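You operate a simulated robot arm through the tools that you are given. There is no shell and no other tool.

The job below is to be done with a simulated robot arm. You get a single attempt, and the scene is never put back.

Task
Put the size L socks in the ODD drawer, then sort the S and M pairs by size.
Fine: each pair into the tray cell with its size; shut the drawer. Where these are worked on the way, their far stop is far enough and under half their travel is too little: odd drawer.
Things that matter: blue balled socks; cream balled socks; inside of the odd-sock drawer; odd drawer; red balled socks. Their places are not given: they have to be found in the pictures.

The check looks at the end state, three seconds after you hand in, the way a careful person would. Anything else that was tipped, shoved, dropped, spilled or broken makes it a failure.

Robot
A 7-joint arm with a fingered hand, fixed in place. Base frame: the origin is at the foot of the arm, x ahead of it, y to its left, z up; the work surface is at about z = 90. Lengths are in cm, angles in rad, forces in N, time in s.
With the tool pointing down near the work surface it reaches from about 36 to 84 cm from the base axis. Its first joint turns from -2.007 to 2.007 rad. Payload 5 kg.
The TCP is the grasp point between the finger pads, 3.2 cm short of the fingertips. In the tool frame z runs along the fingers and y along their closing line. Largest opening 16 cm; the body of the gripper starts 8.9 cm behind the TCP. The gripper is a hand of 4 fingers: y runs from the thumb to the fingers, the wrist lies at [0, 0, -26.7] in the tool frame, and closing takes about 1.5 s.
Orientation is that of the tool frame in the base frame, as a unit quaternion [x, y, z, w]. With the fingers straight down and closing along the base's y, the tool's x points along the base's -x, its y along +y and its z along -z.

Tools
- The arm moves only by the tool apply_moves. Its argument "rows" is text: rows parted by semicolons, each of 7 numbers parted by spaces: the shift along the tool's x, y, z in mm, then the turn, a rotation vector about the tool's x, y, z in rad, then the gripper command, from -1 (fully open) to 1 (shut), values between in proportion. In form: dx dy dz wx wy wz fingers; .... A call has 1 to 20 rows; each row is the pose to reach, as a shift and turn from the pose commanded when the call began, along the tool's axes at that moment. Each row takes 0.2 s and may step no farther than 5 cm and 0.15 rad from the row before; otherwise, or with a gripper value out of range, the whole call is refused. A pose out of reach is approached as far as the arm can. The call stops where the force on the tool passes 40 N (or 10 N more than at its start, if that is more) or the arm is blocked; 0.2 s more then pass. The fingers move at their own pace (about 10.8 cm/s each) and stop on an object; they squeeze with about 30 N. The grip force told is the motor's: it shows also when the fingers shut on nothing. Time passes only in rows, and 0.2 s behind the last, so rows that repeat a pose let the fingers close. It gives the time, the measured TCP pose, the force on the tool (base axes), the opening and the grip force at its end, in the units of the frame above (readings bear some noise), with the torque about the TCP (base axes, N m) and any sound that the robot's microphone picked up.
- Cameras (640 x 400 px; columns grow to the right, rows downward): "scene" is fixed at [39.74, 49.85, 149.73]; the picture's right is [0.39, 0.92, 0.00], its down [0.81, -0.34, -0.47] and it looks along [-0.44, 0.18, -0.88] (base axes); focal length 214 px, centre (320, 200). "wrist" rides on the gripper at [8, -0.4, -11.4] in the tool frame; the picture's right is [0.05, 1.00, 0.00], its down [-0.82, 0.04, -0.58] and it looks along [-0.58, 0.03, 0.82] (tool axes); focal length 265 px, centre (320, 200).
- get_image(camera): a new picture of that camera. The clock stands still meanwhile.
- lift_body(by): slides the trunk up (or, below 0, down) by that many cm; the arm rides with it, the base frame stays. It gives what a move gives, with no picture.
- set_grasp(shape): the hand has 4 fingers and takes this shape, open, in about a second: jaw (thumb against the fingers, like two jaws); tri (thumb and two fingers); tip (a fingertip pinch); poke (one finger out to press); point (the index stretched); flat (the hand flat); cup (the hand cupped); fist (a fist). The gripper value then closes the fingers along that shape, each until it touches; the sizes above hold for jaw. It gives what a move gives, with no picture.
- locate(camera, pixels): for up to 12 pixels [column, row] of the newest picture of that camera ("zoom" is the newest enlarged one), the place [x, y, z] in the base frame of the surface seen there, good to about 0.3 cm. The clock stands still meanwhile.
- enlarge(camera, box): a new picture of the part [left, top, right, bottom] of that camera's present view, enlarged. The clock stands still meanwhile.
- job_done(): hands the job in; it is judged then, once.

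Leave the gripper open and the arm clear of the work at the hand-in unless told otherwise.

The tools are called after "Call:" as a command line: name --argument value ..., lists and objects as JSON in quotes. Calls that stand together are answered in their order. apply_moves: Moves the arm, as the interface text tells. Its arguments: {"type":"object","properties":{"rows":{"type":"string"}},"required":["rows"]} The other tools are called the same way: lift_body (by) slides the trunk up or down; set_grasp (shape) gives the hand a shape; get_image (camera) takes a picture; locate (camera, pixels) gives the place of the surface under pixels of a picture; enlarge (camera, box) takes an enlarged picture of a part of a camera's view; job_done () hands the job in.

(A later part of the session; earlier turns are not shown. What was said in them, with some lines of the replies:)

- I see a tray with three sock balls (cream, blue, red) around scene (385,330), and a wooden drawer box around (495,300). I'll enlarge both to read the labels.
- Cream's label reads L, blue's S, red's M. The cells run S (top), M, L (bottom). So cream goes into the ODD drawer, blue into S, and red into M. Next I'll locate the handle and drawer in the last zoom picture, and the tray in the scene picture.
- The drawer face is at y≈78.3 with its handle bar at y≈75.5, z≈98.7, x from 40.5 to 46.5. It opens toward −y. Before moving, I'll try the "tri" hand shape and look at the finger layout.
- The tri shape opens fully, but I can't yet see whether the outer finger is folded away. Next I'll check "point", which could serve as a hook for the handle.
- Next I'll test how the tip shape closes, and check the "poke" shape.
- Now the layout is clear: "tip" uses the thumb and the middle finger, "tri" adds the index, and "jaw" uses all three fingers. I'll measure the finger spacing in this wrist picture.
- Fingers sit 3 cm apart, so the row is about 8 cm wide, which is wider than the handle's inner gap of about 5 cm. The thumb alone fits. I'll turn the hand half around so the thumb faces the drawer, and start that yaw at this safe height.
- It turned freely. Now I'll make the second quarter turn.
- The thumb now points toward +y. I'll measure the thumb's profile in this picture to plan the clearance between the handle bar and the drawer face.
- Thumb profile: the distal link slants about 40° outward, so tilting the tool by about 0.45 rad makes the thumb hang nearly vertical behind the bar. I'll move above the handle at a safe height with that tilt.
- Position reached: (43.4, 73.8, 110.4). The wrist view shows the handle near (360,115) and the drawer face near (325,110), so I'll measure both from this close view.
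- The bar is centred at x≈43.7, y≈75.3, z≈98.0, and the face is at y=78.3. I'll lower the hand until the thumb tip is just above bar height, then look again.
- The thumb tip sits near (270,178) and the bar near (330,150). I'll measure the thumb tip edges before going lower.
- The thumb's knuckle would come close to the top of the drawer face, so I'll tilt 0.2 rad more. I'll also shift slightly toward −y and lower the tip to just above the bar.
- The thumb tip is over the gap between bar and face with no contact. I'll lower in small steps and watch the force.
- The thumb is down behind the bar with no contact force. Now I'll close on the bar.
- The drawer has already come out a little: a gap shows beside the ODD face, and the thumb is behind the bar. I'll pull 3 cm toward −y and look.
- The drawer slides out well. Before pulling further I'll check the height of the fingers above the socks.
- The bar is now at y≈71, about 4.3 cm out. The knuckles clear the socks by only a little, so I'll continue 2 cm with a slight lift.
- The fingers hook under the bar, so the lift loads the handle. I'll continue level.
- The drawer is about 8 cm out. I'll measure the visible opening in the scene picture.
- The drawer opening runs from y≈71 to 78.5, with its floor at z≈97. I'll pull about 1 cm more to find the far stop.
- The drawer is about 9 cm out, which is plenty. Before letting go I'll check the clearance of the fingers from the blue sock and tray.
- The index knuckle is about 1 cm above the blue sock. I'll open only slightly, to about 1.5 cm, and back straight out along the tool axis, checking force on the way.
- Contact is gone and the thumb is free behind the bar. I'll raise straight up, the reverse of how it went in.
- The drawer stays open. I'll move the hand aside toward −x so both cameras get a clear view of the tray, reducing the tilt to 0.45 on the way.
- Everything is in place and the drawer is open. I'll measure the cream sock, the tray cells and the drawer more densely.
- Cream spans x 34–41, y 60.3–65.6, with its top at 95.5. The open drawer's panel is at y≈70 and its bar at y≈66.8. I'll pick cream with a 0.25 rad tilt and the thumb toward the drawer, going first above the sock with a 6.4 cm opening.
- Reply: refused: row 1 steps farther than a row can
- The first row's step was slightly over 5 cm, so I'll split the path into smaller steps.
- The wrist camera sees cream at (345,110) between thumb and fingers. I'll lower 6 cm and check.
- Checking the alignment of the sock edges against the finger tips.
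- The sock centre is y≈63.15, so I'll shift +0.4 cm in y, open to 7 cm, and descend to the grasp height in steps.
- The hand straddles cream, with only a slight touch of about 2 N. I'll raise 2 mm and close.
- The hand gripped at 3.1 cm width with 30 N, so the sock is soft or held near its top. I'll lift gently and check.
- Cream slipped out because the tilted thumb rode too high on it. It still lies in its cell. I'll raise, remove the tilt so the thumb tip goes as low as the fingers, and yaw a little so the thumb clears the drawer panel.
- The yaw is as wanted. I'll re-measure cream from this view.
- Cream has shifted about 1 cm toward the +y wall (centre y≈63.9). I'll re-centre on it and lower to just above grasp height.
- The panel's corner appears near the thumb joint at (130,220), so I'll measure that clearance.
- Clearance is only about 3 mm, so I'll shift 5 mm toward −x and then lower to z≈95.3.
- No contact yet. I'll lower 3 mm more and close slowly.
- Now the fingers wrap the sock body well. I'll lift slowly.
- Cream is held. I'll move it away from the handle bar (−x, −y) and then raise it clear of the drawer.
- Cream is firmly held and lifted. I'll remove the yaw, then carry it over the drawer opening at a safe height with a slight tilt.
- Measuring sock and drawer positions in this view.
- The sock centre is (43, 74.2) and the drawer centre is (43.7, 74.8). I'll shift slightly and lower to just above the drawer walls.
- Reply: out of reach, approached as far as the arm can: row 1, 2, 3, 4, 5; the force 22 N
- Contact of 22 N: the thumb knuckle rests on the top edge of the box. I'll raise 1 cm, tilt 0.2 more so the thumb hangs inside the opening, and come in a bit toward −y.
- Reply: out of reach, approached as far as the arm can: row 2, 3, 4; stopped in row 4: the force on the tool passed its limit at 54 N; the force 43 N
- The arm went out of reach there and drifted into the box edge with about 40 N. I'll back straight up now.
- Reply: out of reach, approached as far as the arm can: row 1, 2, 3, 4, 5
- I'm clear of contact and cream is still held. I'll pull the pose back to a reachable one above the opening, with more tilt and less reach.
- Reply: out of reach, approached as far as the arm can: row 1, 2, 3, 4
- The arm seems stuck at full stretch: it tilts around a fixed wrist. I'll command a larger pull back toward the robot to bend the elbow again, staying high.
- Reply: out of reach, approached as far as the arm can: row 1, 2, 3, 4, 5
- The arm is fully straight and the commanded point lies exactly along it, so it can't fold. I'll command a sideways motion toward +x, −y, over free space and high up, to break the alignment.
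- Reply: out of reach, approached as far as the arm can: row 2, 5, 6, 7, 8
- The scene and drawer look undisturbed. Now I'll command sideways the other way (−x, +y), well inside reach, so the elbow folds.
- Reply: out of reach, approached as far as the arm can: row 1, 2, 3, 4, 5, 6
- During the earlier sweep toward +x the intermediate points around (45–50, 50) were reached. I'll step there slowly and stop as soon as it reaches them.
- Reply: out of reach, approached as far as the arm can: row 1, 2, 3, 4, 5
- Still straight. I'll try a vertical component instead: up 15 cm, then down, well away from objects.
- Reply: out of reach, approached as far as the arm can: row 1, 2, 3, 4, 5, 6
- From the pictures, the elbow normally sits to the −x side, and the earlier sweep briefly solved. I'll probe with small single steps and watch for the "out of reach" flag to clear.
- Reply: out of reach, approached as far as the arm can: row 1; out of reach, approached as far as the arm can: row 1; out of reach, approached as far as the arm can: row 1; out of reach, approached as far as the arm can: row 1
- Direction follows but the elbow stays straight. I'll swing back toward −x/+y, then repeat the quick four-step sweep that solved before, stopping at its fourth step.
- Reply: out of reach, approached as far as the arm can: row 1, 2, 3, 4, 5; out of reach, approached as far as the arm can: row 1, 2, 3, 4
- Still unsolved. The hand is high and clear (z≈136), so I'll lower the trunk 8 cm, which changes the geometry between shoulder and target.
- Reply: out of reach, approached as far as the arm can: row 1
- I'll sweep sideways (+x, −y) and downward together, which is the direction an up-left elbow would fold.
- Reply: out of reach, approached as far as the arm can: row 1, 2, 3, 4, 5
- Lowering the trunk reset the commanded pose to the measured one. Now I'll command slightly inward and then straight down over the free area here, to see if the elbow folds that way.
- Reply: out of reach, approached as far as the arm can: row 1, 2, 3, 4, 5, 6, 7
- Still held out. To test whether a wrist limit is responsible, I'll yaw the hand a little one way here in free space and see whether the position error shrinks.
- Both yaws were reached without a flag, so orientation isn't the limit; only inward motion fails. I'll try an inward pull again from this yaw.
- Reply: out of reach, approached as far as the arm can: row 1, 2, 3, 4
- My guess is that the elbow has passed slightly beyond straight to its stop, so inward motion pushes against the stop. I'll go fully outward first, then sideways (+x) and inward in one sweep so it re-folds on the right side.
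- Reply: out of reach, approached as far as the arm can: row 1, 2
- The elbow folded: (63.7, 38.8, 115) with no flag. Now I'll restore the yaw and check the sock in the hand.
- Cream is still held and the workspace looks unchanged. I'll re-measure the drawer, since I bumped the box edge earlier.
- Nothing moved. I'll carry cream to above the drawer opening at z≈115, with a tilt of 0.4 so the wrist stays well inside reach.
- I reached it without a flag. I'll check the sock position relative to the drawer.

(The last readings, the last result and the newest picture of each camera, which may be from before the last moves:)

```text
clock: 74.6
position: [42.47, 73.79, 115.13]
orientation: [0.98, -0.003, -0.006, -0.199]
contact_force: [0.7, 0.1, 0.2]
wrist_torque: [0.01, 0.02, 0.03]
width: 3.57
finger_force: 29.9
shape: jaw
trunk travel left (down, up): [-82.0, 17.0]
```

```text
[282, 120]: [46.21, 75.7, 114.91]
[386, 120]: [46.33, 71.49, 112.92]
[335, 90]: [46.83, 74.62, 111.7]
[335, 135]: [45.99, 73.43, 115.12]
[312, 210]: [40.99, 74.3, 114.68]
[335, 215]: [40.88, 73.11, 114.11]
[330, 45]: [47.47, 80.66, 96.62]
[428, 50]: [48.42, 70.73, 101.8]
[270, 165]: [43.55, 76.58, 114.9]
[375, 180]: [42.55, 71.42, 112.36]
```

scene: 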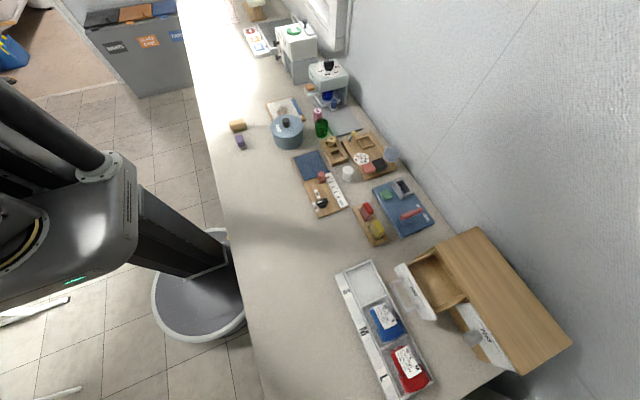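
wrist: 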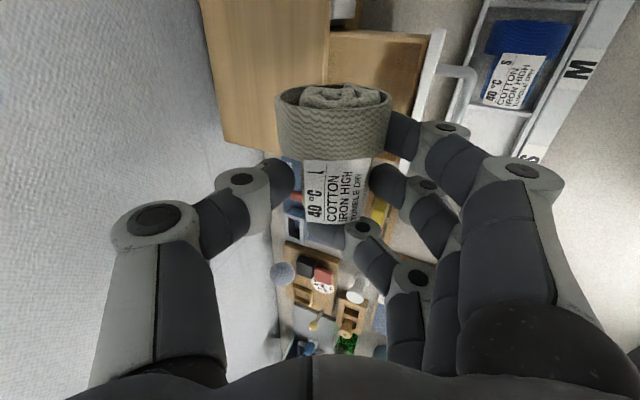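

The sock centre is about (43.6, 74.2). I'll lower over the opening in steps.

Call:
apply_moves --rows "0 12 32 0 0 0 1; 0 25 64 0 0 0 1; 0 32 80 0 0 0 1; 0 38 96 0 0 0 1; 0 38 96 0 0 0 1"

Call:
get_image --camera "wrist"

Call:
get_image --camera "scene"

```text
clock: 75.8
position: [42.31, 74.08, 105.22]
orientation: [0.979, -0.002, -0.006, -0.202]
contact_force: [1.5, 3.4, 21.7]
wrist_torque: [-0.88, -0.1, 0.1]
width: 3.62
finger_force: 30.1
shape: jaw
trunk travel left (down, up): [-82.0, 17.0]
```

```text
taken
```

wrist: 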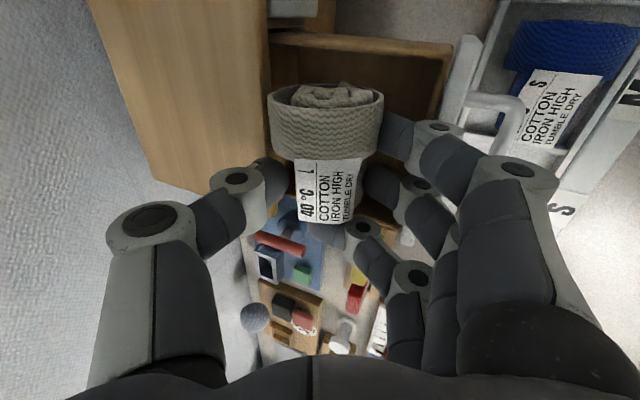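

```text
taken
```

scene: 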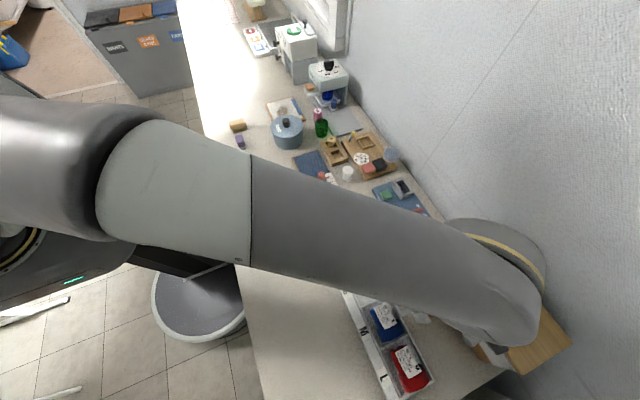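

A finger knuckle rests on the drawer panel's top (22 N). I'll raise 6 mm and then open slowly to let cream drop into the drawer.

Call:
apply_moves --rows "0 -3 -7 0 0 0 1; 0 -3 -7 0 0 0 1; 0 -3 -7 0 0 0 0.5; 0 -3 -7 0 0 0 0.4; 0 -3 -7 0 0 0 0.3; 0 -3 -7 0 0 0 0.2; 0 -3 -7 0 0 0 0.1; 0 -3 -7 0 0 0 0.1"

Call:
get_image --camera "wrist"

```text
clock: 77.6
position: [42.16, 74.2, 105.66]
orientation: [0.98, -0.002, -0.006, -0.201]
contact_force: [0.1, 7.4, 9.0]
wrist_torque: [-0.13, -0.06, 0.06]
width: 6.76
finger_force: 0.1
shape: jaw
trunk travel left (down, up): [-82.0, 17.0]
```

```text
taken
```

wrist: 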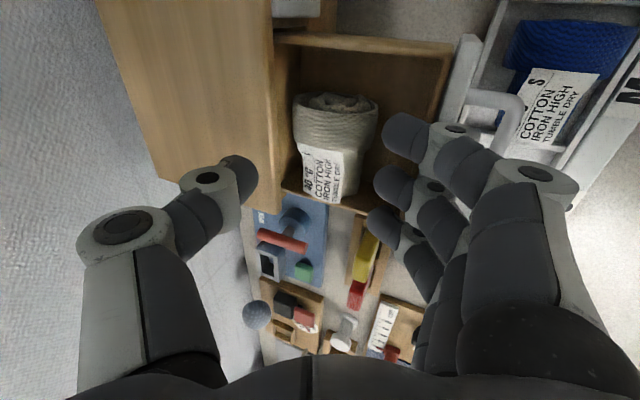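

Cream is in the drawer. I'll raise straight up and away, then look at how it lies.

Call:
apply_moves --rows "0 -8 -18 0 0 0 0.1; 0 -16 -37 0 0 0 0.1; 0 -31 -74 0 0 0 0.1; 0 -43 -101 0 0 0 0.1; 0 -43 -101 0 0 0 0.1"

Call:
apply_moves --rows "-40 0 0 0 0 0 0.3; -80 0 0 0 0 0 0.5; -120 0 0 0 0 0 0.7; -160 0 0 0 0 0 1; -200 0 0 0 0 0 1; -200 0 0 0 0 0 1"

Call:
get_image --camera "scene"

Call:
enlarge --camera "scene" --box '[370, 230, 500, 340]'

```text
clock: 78.8
position: [42.57, 74.06, 116.5]
orientation: [0.98, -0.002, -0.006, -0.198]
contact_force: [-0.6, 0.3, -0.5]
wrist_torque: [-0.01, 0.0, -0.01]
width: 7.16
finger_force: 0.1
shape: jaw
trunk travel left (down, up): [-82.0, 17.0]
```

```text
clock: 80.2
position: [22.5, 74.04, 116.78]
orientation: [0.98, -0.003, -0.007, -0.199]
contact_force: [-0.1, 0.6, 0.2]
wrist_torque: [-0.01, 0.01, 0.03]
width: 0.0
finger_force: 30.2
shape: jaw
trunk travel left (down, up): [-82.0, 17.0]
```

```text
taken
```

scene: 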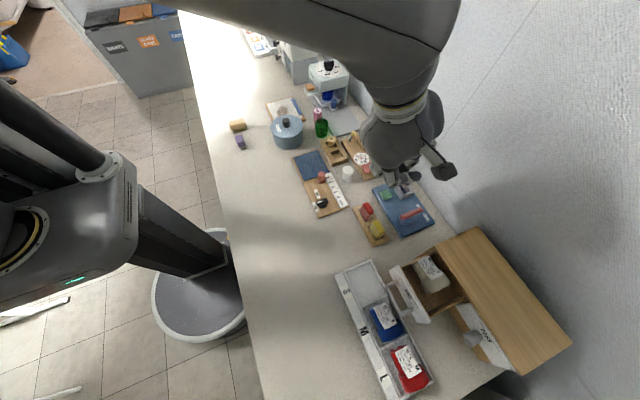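

```text
3.64 times, centred on (435, 285) of scene
```

zoom: 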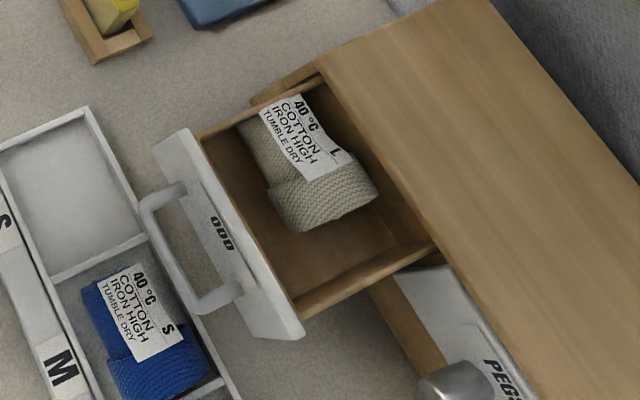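

Cream lies in the drawer. I'll measure its height against the box top before shutting.

Call:
locate --camera "zoom" --pixels '[[330, 150], [340, 190], [310, 175], [300, 210], [275, 100], [180, 135], [300, 335], [150, 200], [230, 290], [345, 130], [375, 185], [430, 250]]'

```text
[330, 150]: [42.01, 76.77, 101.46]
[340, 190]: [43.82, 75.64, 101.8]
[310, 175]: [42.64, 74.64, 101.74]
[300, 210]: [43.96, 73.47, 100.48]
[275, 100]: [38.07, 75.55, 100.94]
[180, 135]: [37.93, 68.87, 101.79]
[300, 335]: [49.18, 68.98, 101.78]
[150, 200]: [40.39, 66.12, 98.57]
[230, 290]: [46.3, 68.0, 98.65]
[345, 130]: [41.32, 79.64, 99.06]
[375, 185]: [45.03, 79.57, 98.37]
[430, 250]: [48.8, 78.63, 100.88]
```

The sock top (z≈101.8) is level with the panel top, so it should pass. Next I'll bring the closed hand in front of the handle bar, above the tray, to push the drawer shut.

Call:
apply_moves --rows "35 28 0 0 0 0 1; 70 56 0 0 0 0 1; 105 84 1 0 0 0 1; 140 112 1 0 0 0 1; 175 140 2 0 0 0 1; 209 169 2 0 0 0 1; 209 169 2 0 0 0 1"

Call:
get_image --camera "wrist"

```text
clock: 81.8
position: [43.18, 58.59, 109.68]
orientation: [0.98, -0.002, -0.006, -0.199]
contact_force: [-0.9, -0.3, -0.8]
wrist_torque: [-0.03, 0.0, 0.03]
width: 0.0
finger_force: 29.9
shape: jaw
trunk travel left (down, up): [-82.0, 17.0]
```

```text
taken
```

wrist: 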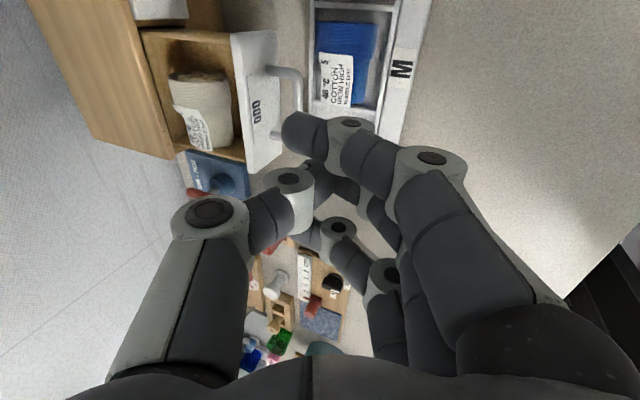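

The closed hand is in place. I'll check where its leading tips are before lowering.

Call:
locate --camera "wrist" --pixels '[[290, 130], [300, 118], [310, 165], [300, 230], [290, 180], [260, 215], [345, 123], [298, 90]]'

```text
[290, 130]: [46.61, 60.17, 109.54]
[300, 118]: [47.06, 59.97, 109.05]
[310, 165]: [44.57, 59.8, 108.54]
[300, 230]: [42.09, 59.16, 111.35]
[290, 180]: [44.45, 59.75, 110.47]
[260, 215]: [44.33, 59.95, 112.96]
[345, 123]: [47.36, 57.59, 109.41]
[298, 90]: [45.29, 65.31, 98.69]
```

Tips lead P by about 1.6 cm. I'll lower to bar height.

Call:
apply_moves --rows "0 14 32 0 0 0 1; 0 27 64 0 0 0 1; 0 37 88 0 0 0 1; 0 37 88 0 0 0 1"

Call:
get_image --camera "wrist"

```text
clock: 82.8
position: [43.03, 58.68, 100.34]
orientation: [0.98, -0.003, -0.007, -0.2]
contact_force: [0.3, 0.0, -0.7]
wrist_torque: [-0.03, 0.01, -0.02]
width: 0.01
finger_force: 29.6
shape: jaw
trunk travel left (down, up): [-82.0, 17.0]
```

```text
taken
```

wrist: 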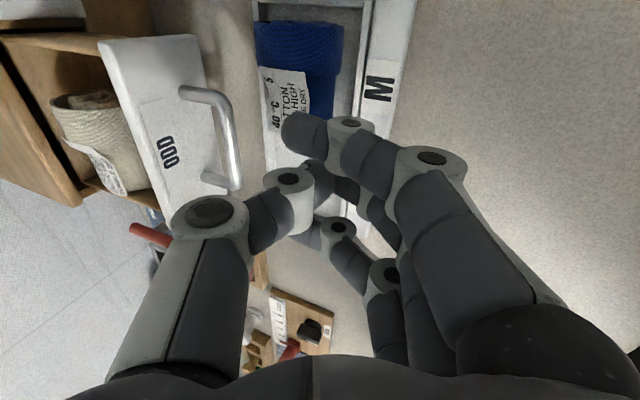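

Clear. Now I'll push toward +y, first about 9 cm, watching the force.

Call:
apply_moves --rows "0 -18 8 0 0 0 1; 0 -37 16 0 0 0 1; 0 -50 21 0 0 0 1; 0 -60 25 0 0 0 1; 0 -70 30 0 0 0 1; 0 -80 34 0 0 0 1; 0 -80 34 0 0 0 1"

Call:
get_image --camera "wrist"

```text
clock: 84.4
position: [43.15, 67.43, 100.07]
orientation: [0.98, -0.002, -0.008, -0.199]
contact_force: [0.6, 0.0, 0.0]
wrist_torque: [0.01, 0.01, 0.0]
width: 0.0
finger_force: 30.8
shape: jaw
trunk travel left (down, up): [-82.0, 17.0]
```

```text
taken
```

wrist: 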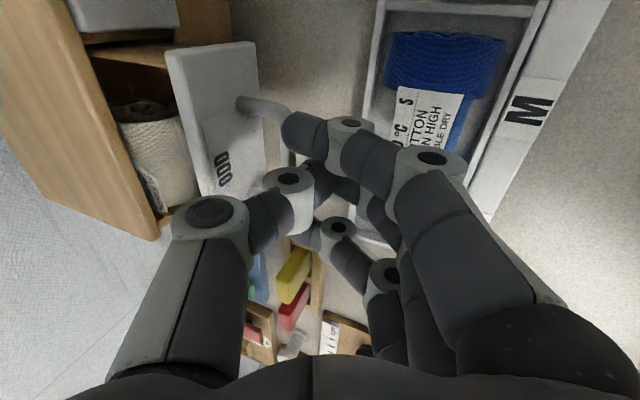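

The drawer slides in with little force. I'll continue pushing.

Call:
apply_moves --rows "0 -9 4 0 0 0 1; 0 -18 8 0 0 0 1; 0 -27 11 0 0 0 1; 0 -35 15 0 0 0 1; 0 -35 15 0 0 0 1"

Call:
get_image --camera "wrist"

```text
clock: 85.6
position: [43.08, 71.17, 100.05]
orientation: [0.98, -0.003, -0.007, -0.199]
contact_force: [0.3, 0.1, 0.5]
wrist_torque: [0.01, 0.01, -0.01]
width: 0.01
finger_force: 30.4
shape: jaw
trunk travel left (down, up): [-82.0, 17.0]
```

```text
taken
```

wrist: 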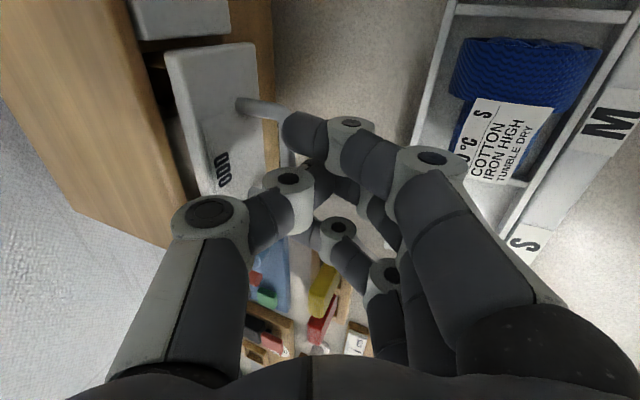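

The sock passed under the box top. I'll push the last ~3 cm gently until it seats.

Call:
apply_moves --rows "0 -6 2.5 0 0 0 1; 0 -12 5 0 0 0 1; 0 -17 7 0 0 0 1; 0 -21 9 0 0 0 1; 0 -21 9 0 0 0 1"

Call:
get_image --camera "wrist"

Call:
locate --camera "wrist" --pixels '[[250, 70], [200, 60], [180, 15], [250, 105]]'

```text
clock: 86.8
position: [43.32, 73.1, 100.14]
orientation: [0.98, -0.004, -0.006, -0.199]
contact_force: [-1.2, -19.3, 3.9]
wrist_torque: [-0.32, -0.05, -0.05]
width: 0.0
finger_force: 30.1
shape: jaw
trunk travel left (down, up): [-82.0, 17.0]
```

```text
taken
```

wrist: 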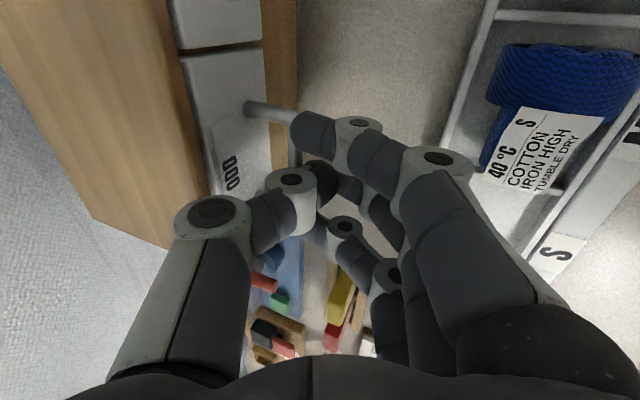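

```text
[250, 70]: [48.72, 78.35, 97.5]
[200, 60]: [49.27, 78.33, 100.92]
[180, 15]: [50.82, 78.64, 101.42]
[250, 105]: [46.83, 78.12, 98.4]
```

The drawer is shut: the face is at y=78.3, flush with PEGS, and the force rose to 19 N. I'll back off and go up and aside.

Call:
apply_moves --rows "0 23 -10 0 0 0 1; 0 46 -19 0 0 0 1; 0 32 -54 0 0 0 1; 0 15 -94 0 0 0 1; -45 10 -105 0 0 0 0.7; -90 10 -105 0 0 0 0.4; -135 10 -105 0 0 0 0.1; -180 10 -105 0 0 0 0.1; -180 10 -105 0 0 0 0.1"

Call:
get_image --camera "scene"

Call:
enlarge --camera "scene" --box '[330, 220, 580, 400]'

```text
clock: 88.8
position: [25.38, 68.51, 109.58]
orientation: [0.98, -0.003, -0.006, -0.198]
contact_force: [0.5, 0.7, 0.7]
wrist_torque: [0.03, 0.05, 0.01]
width: 7.15
finger_force: 0.1
shape: jaw
trunk travel left (down, up): [-82.0, 17.0]
```

```text
taken
```

scene: 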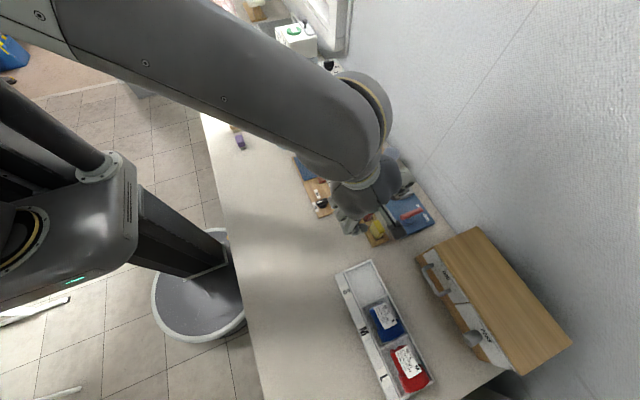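

```text
2.22 times, centred on (455, 310) of scene
```

zoom: 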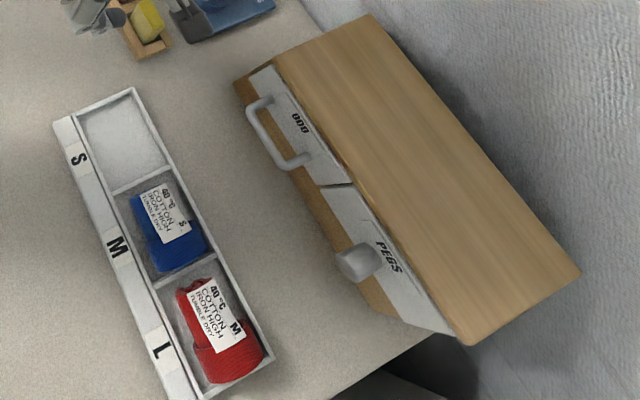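

The drawer is shut and the tray undisturbed. Next is blue (S): measuring the blue sock and the empty S cell.

Call:
locate --camera "zoom" --pixels '[[132, 197], [160, 175], [192, 232], [160, 268], [207, 248], [180, 245], [150, 215], [175, 210], [110, 190], [170, 165], [155, 285], [218, 262]]'

Call:
locate --camera "zoom" --pixels '[[85, 115], [130, 92], [120, 180], [160, 160], [125, 140], [75, 118], [135, 90], [180, 285], [215, 282], [200, 380], [262, 350], [235, 345]]'

```text
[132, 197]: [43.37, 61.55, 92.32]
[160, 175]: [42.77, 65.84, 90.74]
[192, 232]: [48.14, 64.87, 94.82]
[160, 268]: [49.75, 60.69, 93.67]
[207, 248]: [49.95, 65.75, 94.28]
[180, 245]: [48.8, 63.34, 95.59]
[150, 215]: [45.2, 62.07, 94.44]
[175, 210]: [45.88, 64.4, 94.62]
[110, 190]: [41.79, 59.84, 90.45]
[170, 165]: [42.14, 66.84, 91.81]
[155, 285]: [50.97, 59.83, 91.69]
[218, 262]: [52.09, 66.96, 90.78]
```

```text
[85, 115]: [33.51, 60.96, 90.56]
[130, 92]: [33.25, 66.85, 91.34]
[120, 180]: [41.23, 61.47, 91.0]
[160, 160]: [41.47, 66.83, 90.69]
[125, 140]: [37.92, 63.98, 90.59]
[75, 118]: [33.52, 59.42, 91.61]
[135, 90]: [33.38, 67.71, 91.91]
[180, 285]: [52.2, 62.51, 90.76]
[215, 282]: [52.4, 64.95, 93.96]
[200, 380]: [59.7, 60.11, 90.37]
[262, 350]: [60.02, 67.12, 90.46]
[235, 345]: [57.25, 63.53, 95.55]
```

Blue spans x 43.2–50.2, y 60.6–65.9. I'll move above it with the hand vertical and the thumb at +y.

Call:
apply_moves --rows "42 11 0 -0.08 0 0 0.1; 84 22 0 -0.16 0 0 0.1; 126 33 0 -0.24 0 0 0.1; 168 44 -1 -0.32 0 0 0.1; 209 55 -1 -0.4 0 0 0.1; 209 55 -1 -0.4 0 0 0.1"

Call:
get_image --camera "wrist"

```text
clock: 90.2
position: [46.08, 63.21, 107.22]
orientation: [1.0, -0.001, -0.007, 0.0]
contact_force: [0.3, 0.6, 0.1]
wrist_torque: [-0.01, -0.05, 0.01]
width: 7.14
finger_force: 0.1
shape: jaw
trunk travel left (down, up): [-82.0, 17.0]
```

```text
taken
```

wrist: 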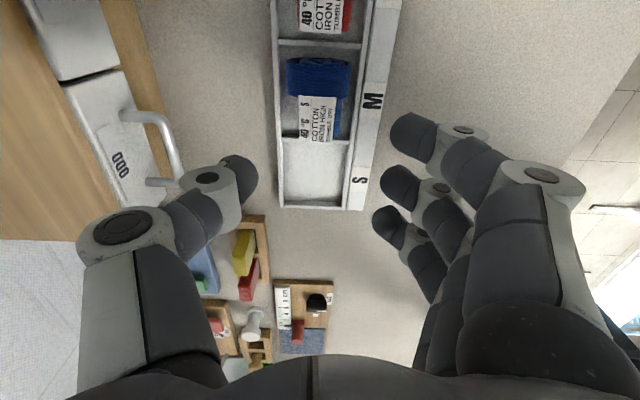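

The view is good: blue at (318,95). I'll lower to just above grasp height.

Call:
apply_moves --rows "2 -1 40 0 0 0 0.1; 2 -1 80 0 0 0 0.1; 2 -1 105 0 0 0 0.1; 2 -1 105 0 0 0 0.1"

Call:
get_image --camera "wrist"

Call:
locate --camera "wrist" --pixels '[[285, 110], [365, 110], [320, 110], [330, 90], [310, 190], [350, 190], [240, 178], [385, 185], [400, 130]]'

```text
clock: 91.2
position: [46.09, 63.4, 96.66]
orientation: [1.0, 0.0, -0.007, 0.0]
contact_force: [-0.2, -0.2, 0.0]
wrist_torque: [-0.01, -0.02, 0.0]
width: 7.17
finger_force: 0.1
shape: jaw
trunk travel left (down, up): [-82.0, 17.0]
```

```text
taken
```

wrist: 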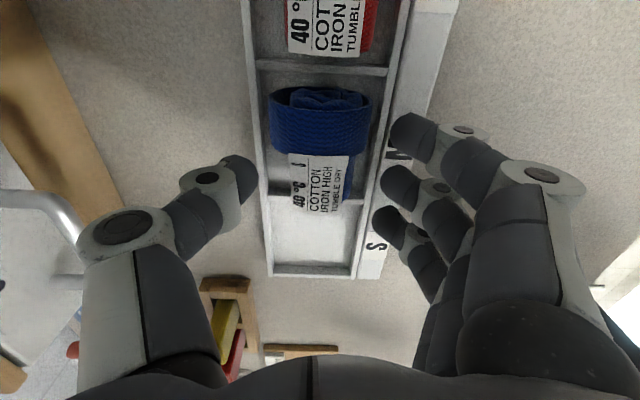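

```text
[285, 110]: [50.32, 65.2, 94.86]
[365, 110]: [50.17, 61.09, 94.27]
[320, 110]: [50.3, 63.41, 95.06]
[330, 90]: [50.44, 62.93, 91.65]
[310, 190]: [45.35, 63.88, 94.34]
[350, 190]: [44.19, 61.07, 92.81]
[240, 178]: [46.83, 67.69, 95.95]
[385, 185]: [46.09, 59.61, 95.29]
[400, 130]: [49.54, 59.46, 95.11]
```

Aligned. I'll lower to z≈95.0 and close slowly.

Call:
apply_moves --rows "1 0 8 0 0 0 0.1; 1 0 16 0 0 0 0.1; 1 0 16 0 0 0 0.25; 1 0 16 0 0 0 0.4; 1 0 16 0 0 0 0.55; 1 0 16 0 0 0 0.7; 1 0 16 0 0 0 0.85; 1 0 16 0 0 0 1; 1 0 16 0 0 0 1; 1 0 16 0 0 0 1"

Call:
get_image --camera "wrist"

```text
clock: 93.4
position: [46.26, 63.32, 95.2]
orientation: [1.0, -0.001, -0.008, 0.0]
contact_force: [-0.1, 0.5, 0.6]
wrist_torque: [0.01, -0.04, -0.01]
width: 4.17
finger_force: 29.9
shape: jaw
trunk travel left (down, up): [-82.0, 17.0]
```

```text
taken
```

wrist: 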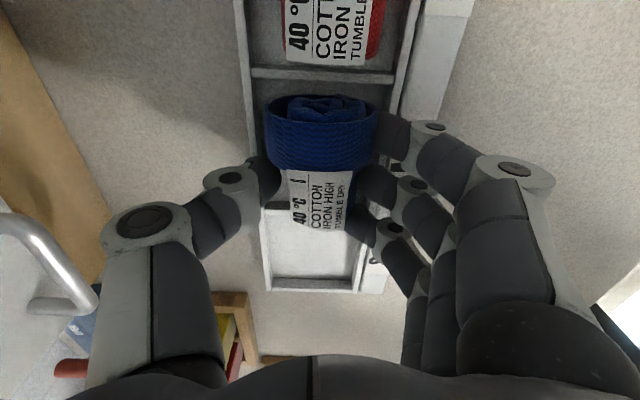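

Good wrap at 4.2 cm width. Lifting slowly.

Call:
apply_moves --rows "0 0 -7 0 0 0 1; 0 0 -15 0 0 0 1; 0 0 -30 0 0 0 1; 0 0 -45 0 0 0 1; 0 0 -45 0 0 0 1"

Call:
get_image --camera "wrist"

```text
clock: 94.6
position: [46.3, 63.39, 99.73]
orientation: [1.0, -0.001, -0.008, 0.001]
contact_force: [0.3, -0.5, -0.3]
wrist_torque: [-0.02, -0.01, 0.04]
width: 4.18
finger_force: 30.1
shape: jaw
trunk travel left (down, up): [-82.0, 17.0]
```

```text
taken
```

wrist: 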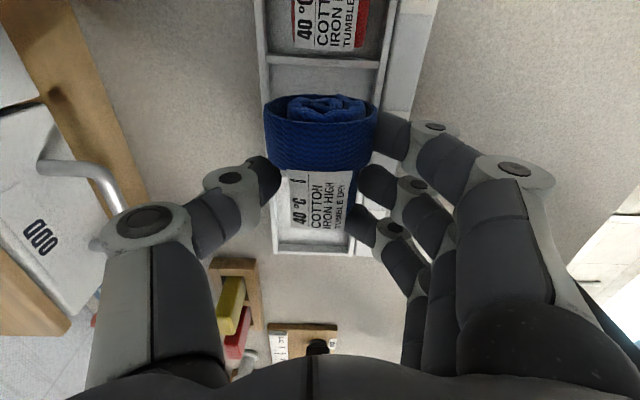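

Blue is held. I'll shift it 9.1 cm toward −x over the S cell, still lifted.

Call:
apply_moves --rows "-30 0 -5 0 0 0 1; -60 0 -5 0 0 0 1; -91 0 -5 0 0 0 1; -91 0 -5 0 0 0 1"

Call:
get_image --camera "wrist"

Call:
locate --camera "wrist" --pixels '[[270, 120], [376, 120], [325, 95], [325, 140], [300, 220], [335, 228], [325, 70], [262, 200], [380, 60], [275, 20]]'

```text
clock: 95.6
position: [37.29, 63.37, 100.32]
orientation: [1.0, -0.002, -0.007, 0.0]
contact_force: [-0.4, 0.4, -0.3]
wrist_torque: [0.04, -0.01, 0.0]
width: 4.19
finger_force: 30.1
shape: jaw
trunk travel left (down, up): [-82.0, 17.0]
```

```text
taken
```

wrist: 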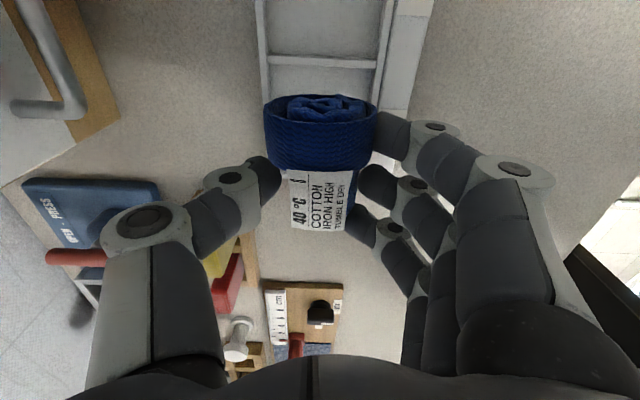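

```text
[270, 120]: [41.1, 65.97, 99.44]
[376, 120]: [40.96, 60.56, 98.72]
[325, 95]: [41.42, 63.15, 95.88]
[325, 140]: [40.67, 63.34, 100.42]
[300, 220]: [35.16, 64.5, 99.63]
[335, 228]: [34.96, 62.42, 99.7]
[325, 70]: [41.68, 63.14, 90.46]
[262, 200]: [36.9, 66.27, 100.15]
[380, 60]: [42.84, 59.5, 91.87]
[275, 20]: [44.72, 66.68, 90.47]
```

The cuff end is at x≈41.4, near the divider at 42, so I'll shift 3 mm more and lower into the S cell.

Call:
apply_moves --rows "-3.5 0 10 0 0 0 1; -3.5 0 25 0 0 0 1; -3.5 0 40 0 0 0 1; -3.5 0 50 0 0 0 1; -3.5 0 50 0 0 0 1"

```text
clock: 96.8
position: [36.83, 63.34, 95.24]
orientation: [1.0, 0.0, -0.008, 0.0]
contact_force: [-0.2, -0.2, 0.0]
wrist_torque: [-0.01, 0.01, -0.03]
width: 4.2
finger_force: 29.9
shape: jaw
trunk travel left (down, up): [-82.0, 17.0]
```

At the grasp height with no contact, I'll release gradually and raise.

Call:
apply_moves --rows "0 0 0 0 0 0 0.5; 0 0 0 0 0 0 0.4; 0 0 0 0 0 0 0.3; 0 0 0 0 0 0 0.2; 0 0 0 0 0 0 0.1; 0 0 0 0 0 0 0.1; 0 0 -15 0 0 0 0.1; 0 0 -45 0 0 0 0.1; 0 0 -90 0 0 0 0.1; 0 0 -130 0 0 0 0.1; 0 0 -130 0 0 0 0.1"

Call:
get_image --camera "wrist"

Call:
get_image --camera "scene"

```text
clock: 99.2
position: [36.89, 63.31, 108.42]
orientation: [1.0, -0.001, -0.007, 0.0]
contact_force: [0.3, 0.0, 0.2]
wrist_torque: [-0.03, 0.0, 0.02]
width: 7.12
finger_force: 0.2
shape: jaw
trunk travel left (down, up): [-82.0, 17.0]
```

```text
taken
```

wrist: 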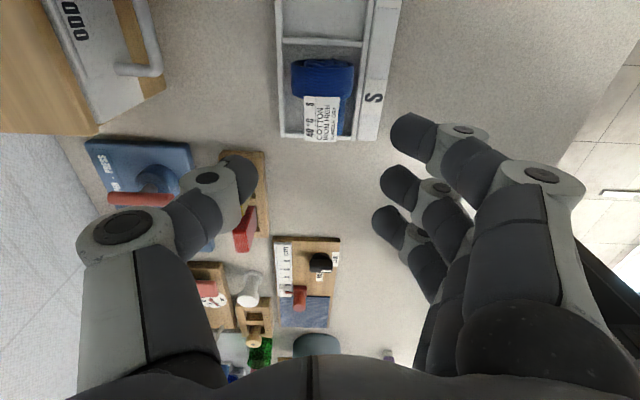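

```text
taken
```

scene: 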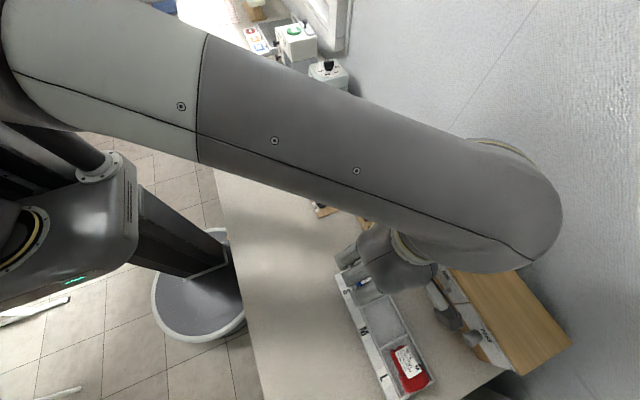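

Blue sits in the S cell. Now red (M): it lies near the reach limit, so I'll lean the hand about 0.15 rad outward to keep the elbow bent. I'll move above it.

Call:
apply_moves --rows "36 0 -10 0.02 0.02 0 0.1; 72 0 -10 0.045 0.045 0 0.1; 108 0 -10 0.07 0.07 0 0.1; 144 0 -10 0.09 0.09 0 0.1; 180 0 -10 0.112 0.115 0 0.1; 180 0 -10 0.112 0.115 0 0.1"

Call:
get_image --camera "wrist"

Call:
get_image --camera "scene"

```text
clock: 100.6
position: [54.89, 63.34, 109.21]
orientation: [0.997, -0.001, 0.049, -0.057]
contact_force: [0.1, 0.7, 0.0]
wrist_torque: [0.01, 0.0, 0.02]
width: 7.12
finger_force: 0.0
shape: jaw
trunk travel left (down, up): [-82.0, 17.0]
```

```text
taken
```

wrist: 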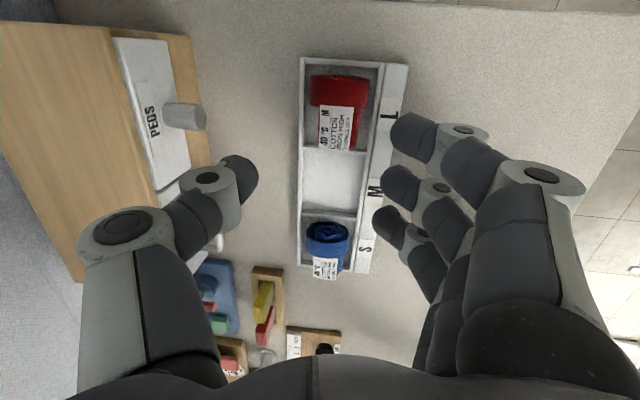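

```text
taken
```

scene: 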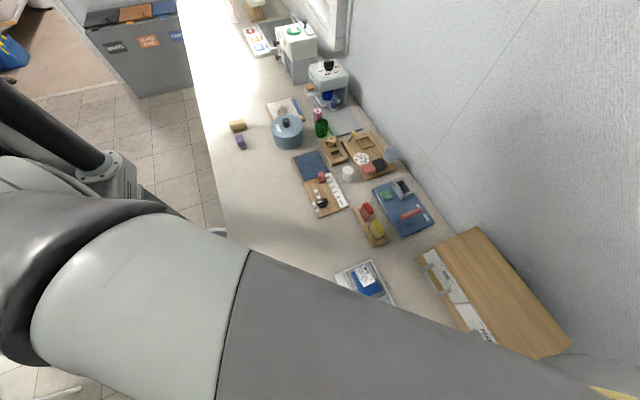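

Reached without a flag. I'll measure red and the PEGS knob clearance.

Call:
locate --camera "wrist" --pixels '[[312, 95], [366, 95], [340, 85], [340, 100], [325, 140], [352, 140], [200, 118], [305, 150], [305, 60], [380, 65], [330, 240], [120, 225]]'

```text
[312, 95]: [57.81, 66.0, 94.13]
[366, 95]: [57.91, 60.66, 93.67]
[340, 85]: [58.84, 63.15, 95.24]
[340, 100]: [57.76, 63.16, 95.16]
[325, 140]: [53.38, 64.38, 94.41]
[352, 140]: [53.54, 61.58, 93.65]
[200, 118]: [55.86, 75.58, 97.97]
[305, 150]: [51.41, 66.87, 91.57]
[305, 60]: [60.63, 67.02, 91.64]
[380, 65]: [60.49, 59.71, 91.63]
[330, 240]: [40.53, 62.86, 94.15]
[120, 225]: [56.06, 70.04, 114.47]
```

Red spans x 52.5–59.4, centre y≈63.3. I'll lower to just above grasp height.

Call:
apply_moves --rows "-4 7 40 0 0 0 0.1; -8 12 80 0 0 0 0.1; -11.7 16 118 0 0 0 0.1; -11.7 16 118 0 0 0 0.1"

Call:
get_image --camera "wrist"

Call:
locate --camera "wrist" --pixels '[[285, 120], [365, 120], [240, 178], [384, 185], [405, 130], [375, 225], [320, 200], [350, 200]]'

```text
clock: 101.6
position: [54.99, 63.14, 97.05]
orientation: [0.997, -0.001, 0.05, -0.056]
contact_force: [-0.7, 0.2, -0.2]
wrist_torque: [-0.01, 0.03, 0.01]
width: 7.13
finger_force: 0.1
shape: jaw
trunk travel left (down, up): [-82.0, 17.0]
```

```text
taken
```

wrist: 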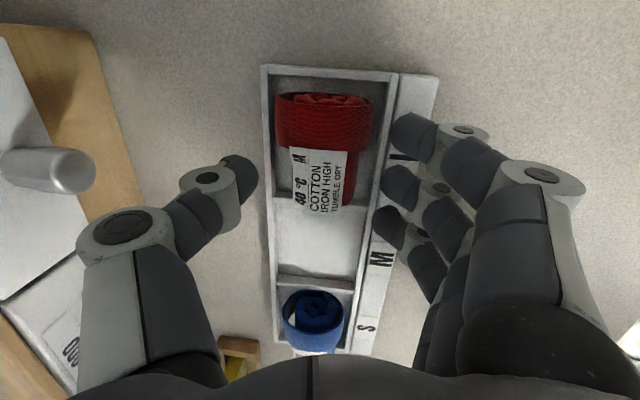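

```text
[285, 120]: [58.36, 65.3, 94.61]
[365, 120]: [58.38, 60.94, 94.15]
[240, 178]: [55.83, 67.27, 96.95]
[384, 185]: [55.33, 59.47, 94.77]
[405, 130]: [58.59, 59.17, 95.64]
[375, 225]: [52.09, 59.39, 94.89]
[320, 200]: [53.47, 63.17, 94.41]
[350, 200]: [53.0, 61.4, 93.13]
```

Aligned. I'll lower the last 1.5 cm and close slowly.

Call:
apply_moves --rows "-0.7 0.8 7 0 0 0 0.1; -1.4 1.6 15 0 0 0 0.1; -1.4 1.6 15 0 0 0 0.25; -1.4 1.6 15 0 0 0 0.4; -1.4 1.6 15 0 0 0 0.55; -1.4 1.6 15 0 0 0 0.7; -1.4 1.6 15 0 0 0 0.85; -1.4 1.6 15 0 0 0 1; -1.4 1.6 15 0 0 0 1; -1.4 1.6 15 0 0 0 1"

Call:
get_image --camera "wrist"

```text
clock: 103.8
position: [54.96, 62.91, 95.83]
orientation: [0.997, -0.001, 0.05, -0.056]
contact_force: [2.7, -9.1, 13.8]
wrist_torque: [-0.69, 0.14, 0.45]
width: 4.38
finger_force: 30.1
shape: jaw
trunk travel left (down, up): [-82.0, 17.0]
```

```text
taken
```

wrist: 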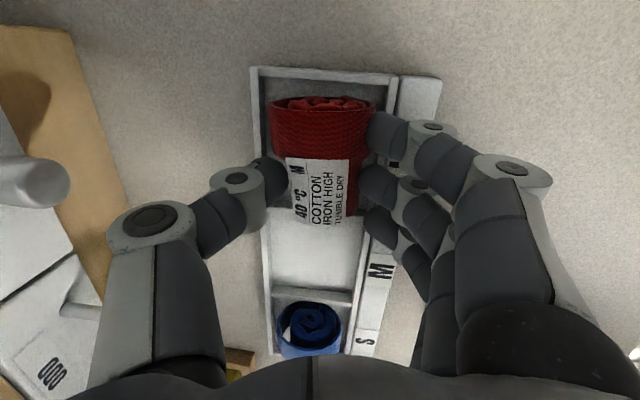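

A finger seems to press on the tray rim (14 N, torque). I'll open slightly, raise 4 mm, and re-close so I don't drag the tray.

Call:
apply_moves --rows "0 0 0 0 0 0 0.3; 0 0 0 0 0 0 0.15; 0 0 0 0 0 0 0.15; 0.4 -0.5 -4 0 0 0 0.15; 0.4 -0.5 -4 0 0 0 0.3; 0.4 -0.5 -4 0 0 0 0.45; 0.4 -0.5 -4 0 0 0 0.6; 0.4 -0.5 -4 0 0 0 0.8; 0.4 -0.5 -4 0 0 0 1; 0.4 -0.5 -4 0 0 0 1; 0.4 -0.5 -4 0 0 0 1"

Call:
get_image --camera "wrist"

```text
clock: 106.2
position: [54.96, 63.15, 96.01]
orientation: [0.997, -0.002, 0.049, -0.056]
contact_force: [-1.3, 0.5, 0.4]
wrist_torque: [0.05, -0.04, 0.02]
width: 3.26
finger_force: 30.2
shape: jaw
trunk travel left (down, up): [-82.0, 17.0]
```

```text
taken
```

wrist: 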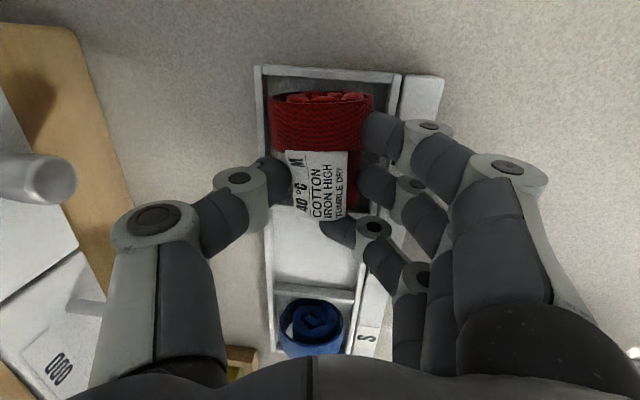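

No tray contact now. I'll lift slowly and check whether red comes along.

Call:
apply_moves --rows "-0.5 -1 -7 0 0 0 1; 1 -2 -15 0 0 0 1; 2 -3 -27 0 0 0 1; 4 -5 -40 0 0 0 1; 4 -5 -40 0 0 0 1"

Call:
get_image --camera "wrist"

```text
clock: 107.4
position: [55.02, 63.16, 100.12]
orientation: [0.997, -0.001, 0.05, -0.056]
contact_force: [0.8, 0.4, -1.0]
wrist_torque: [0.01, 0.0, -0.01]
width: 3.18
finger_force: 30.1
shape: jaw
trunk travel left (down, up): [-82.0, 17.0]
```

```text
taken
```

wrist: 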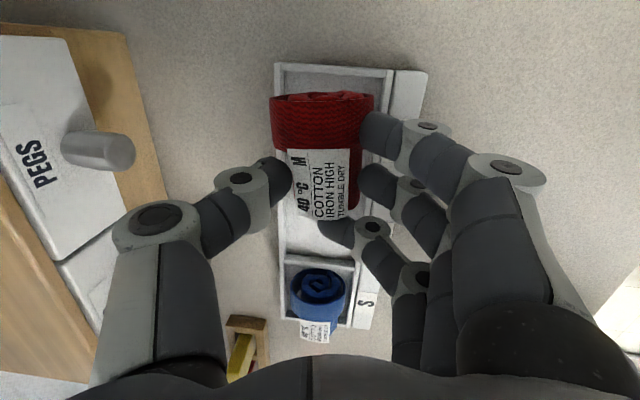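

Red is held. I'll move it 9.15 cm toward −x over the M cell.

Call:
apply_moves --rows "-30 0 -4 0 0 0 1; -61 0 -8 0 0 0 1; -91 0 -11 0 0 0 1; -91 0 -11 0 0 0 1"

Call:
get_image --camera "wrist"

Call:
locate --camera "wrist" --pixels '[[272, 120], [370, 120], [320, 95], [320, 140], [300, 215], [325, 218], [325, 78], [385, 75], [268, 70], [330, 240], [320, 250]]'

```text
clock: 108.4
position: [45.98, 63.04, 100.29]
orientation: [0.997, -0.001, 0.051, -0.057]
contact_force: [0.5, -0.4, 0.3]
wrist_torque: [0.0, 0.02, -0.04]
width: 3.17
finger_force: 29.9
shape: jaw
trunk travel left (down, up): [-82.0, 17.0]
```

```text
taken
```

wrist: 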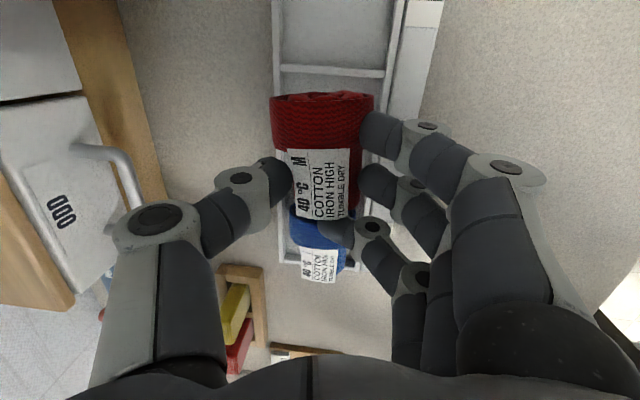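

```text
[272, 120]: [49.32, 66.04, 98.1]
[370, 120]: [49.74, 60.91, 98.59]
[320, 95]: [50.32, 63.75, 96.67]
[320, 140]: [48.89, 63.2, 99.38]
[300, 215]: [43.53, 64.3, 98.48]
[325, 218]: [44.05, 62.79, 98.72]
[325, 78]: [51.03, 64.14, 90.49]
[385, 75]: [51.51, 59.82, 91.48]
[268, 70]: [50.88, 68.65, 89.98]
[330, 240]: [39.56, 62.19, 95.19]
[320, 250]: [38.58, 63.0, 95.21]
```

The sock spans x≈43.2–50.3, centred in the M cell (42.3–51). I'll lower it in.

Call:
apply_moves --rows "-1 1.2 10 0 0 0 1; -2 2.4 20 0 0 0 1; -3 3.5 30 0 0 0 1; -4 4.7 40 0 0 0 1; -4 4.7 40 0 0 0 1"

Call:
get_image --camera "wrist"

```text
clock: 109.6
position: [45.96, 63.17, 96.15]
orientation: [0.997, -0.002, 0.049, -0.056]
contact_force: [-0.5, 0.3, 0.9]
wrist_torque: [0.0, -0.05, -0.02]
width: 3.12
finger_force: 30.0
shape: jaw
trunk travel left (down, up): [-82.0, 17.0]
```

```text
taken
```

wrist: 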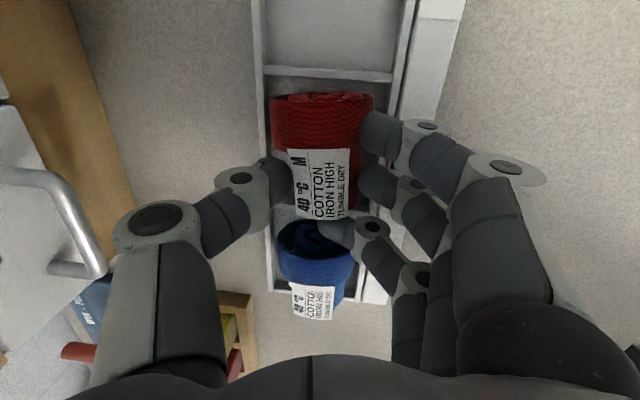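

In place at grasp height with no contact. Releasing gradually and raising.

Call:
apply_moves --rows "0 0 0 0 0 0 0.6; 0 0 0 0 0 0 0.5; 0 0 0 0 0 0 0.4; 0 0 0 0 0 0 0.3; 0 0 0 0 0 0 0.2; 0 0 0 0 0 0 0.1; 0 0 0 0 0 0 0.1; 1.5 -1.7 -15 0 0 0 0.1; 4.5 -5 -45 0 0 0 0.1; 9 -10 -90 0 0 0 0.1; 13 -15 -130 0 0 0 0.1; 13 -15 -130 0 0 0 0.1"

Call:
apply_moves --rows "-45 0 -5 0 0 0 0; -90 0 -10 0 0 0 -0.3; -135 0 -15 0 0 0 -0.6; -180 10 -20 0 0 0 -1; -220 30 -20 0 0 0 -1; -220 30 -20 0 0 0 -1"

Call:
get_image --camera "scene"

Call:
enlarge --camera "scene" --box '[320, 230, 480, 400]'

```text
clock: 112.2
position: [45.87, 63.17, 109.43]
orientation: [0.997, -0.001, 0.051, -0.056]
contact_force: [0.4, 0.2, 0.0]
wrist_torque: [-0.01, 0.02, 0.0]
width: 7.12
finger_force: 0.0
shape: jaw
trunk travel left (down, up): [-82.0, 17.0]
```

```text
clock: 113.6
position: [24.01, 60.16, 108.77]
orientation: [0.997, -0.002, 0.05, -0.056]
contact_force: [0.6, 0.5, 0.1]
wrist_torque: [-0.05, 0.0, 0.02]
width: 15.99
finger_force: 0.0
shape: jaw
trunk travel left (down, up): [-82.0, 17.0]
```

```text
taken
```

scene: 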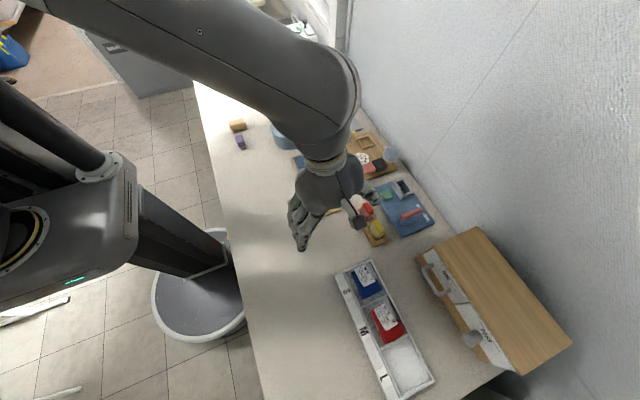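

```text
2.35 times, centred on (400, 315) of scene
```

zoom: 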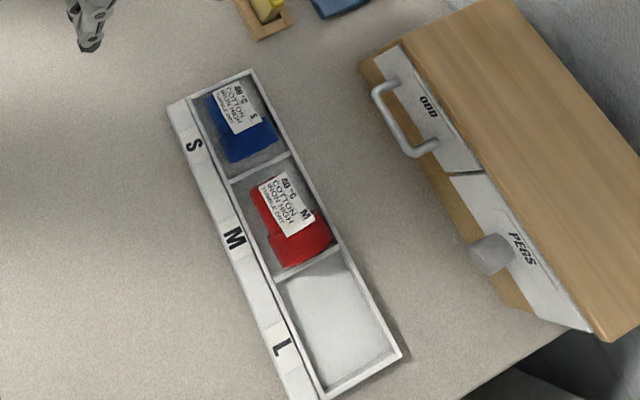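

Blue is in S and red in M, with the L cell empty and the drawer shut. I'll raise the hand well clear and verify the drawer faces once more.

Call:
apply_moves --rows "4 -5 -45 0 0 0 -1; 8 -10 -90 0 0 0 -1; 12 -14 -130 0 0 0 -1; 12 -14 -130 0 0 0 -1"

Call:
get_image --camera "scene"

Call:
locate --camera "scene" --pixels '[[432, 262], [452, 290], [460, 298], [487, 340], [345, 275], [368, 261], [434, 382], [402, 398], [436, 280], [365, 288], [385, 322]]'

Call:
enlarge --camera "scene" --box '[260, 100, 460, 260]'

```text
clock: 114.6
position: [23.59, 60.06, 121.87]
orientation: [0.997, -0.002, 0.05, -0.055]
contact_force: [0.3, 0.8, 0.3]
wrist_torque: [0.0, 0.02, 0.01]
width: 16.02
finger_force: 0.0
shape: jaw
trunk travel left (down, up): [-82.0, 17.0]
```

```text
taken
```

scene: 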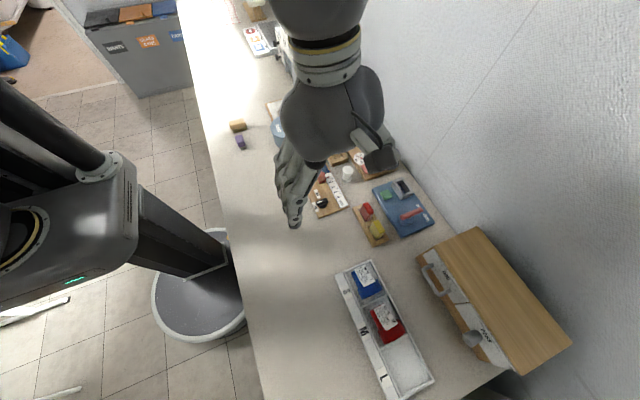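

```text
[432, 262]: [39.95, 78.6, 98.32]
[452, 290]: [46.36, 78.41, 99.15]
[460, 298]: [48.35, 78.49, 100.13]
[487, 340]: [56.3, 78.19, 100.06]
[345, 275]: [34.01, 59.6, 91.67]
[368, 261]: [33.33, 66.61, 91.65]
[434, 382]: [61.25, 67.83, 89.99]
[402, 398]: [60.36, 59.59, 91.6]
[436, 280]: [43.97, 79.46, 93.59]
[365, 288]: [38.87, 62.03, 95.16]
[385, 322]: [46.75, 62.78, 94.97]
```

```text
2.50 times, centred on (360, 180) of scene
```

zoom: 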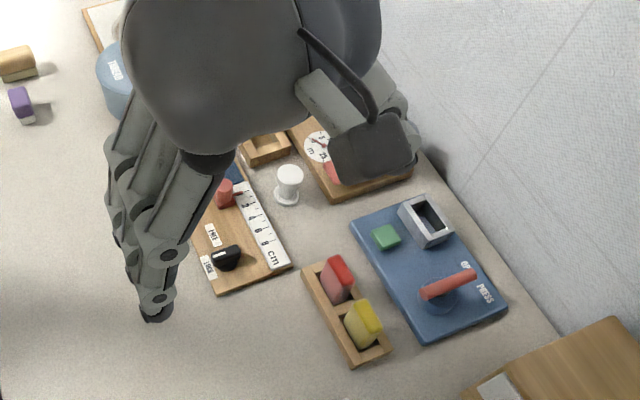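

All is as wanted. The ODD face (y≈78.4) is flush with PEGS, and the tray corners are unmoved. Blue is in S, red is in M, cream is in the shut drawer, and the neighbouring items are untouched. The hand is open and clear, so I'm handing in.

Call:
job_done

```text
The job is handed in.
```

I put the cream size L pair in the ODD drawer and shut it, then put blue (S) in the S cell and red (M) in the M cell. The job is handed in. I haven't seen a verdict.

- **Drawer:** It is fully closed, with its face level with the PEGS drawer. I saw the cream pair lying inside before I pushed it shut.
- **Tray:** It hasn't moved, and the L cell is now empty.
- **Other items:** The last pictures show everything else where it started.

Three things did not go smoothly, though the last pictures show no lasting effect:
- **First grip on cream:** It slipped, so I gripped it a second time.
- **Over the drawer:** The arm stretched to its limit and bumped the edge of the drawer box, passing the 40 N limit (54 N). I measured the box and drawer afterwards and neither had moved.
- **Trunk height:** I lowered the trunk 8 cm while freeing the arm and left it there.

The hand is open and clear of the work.
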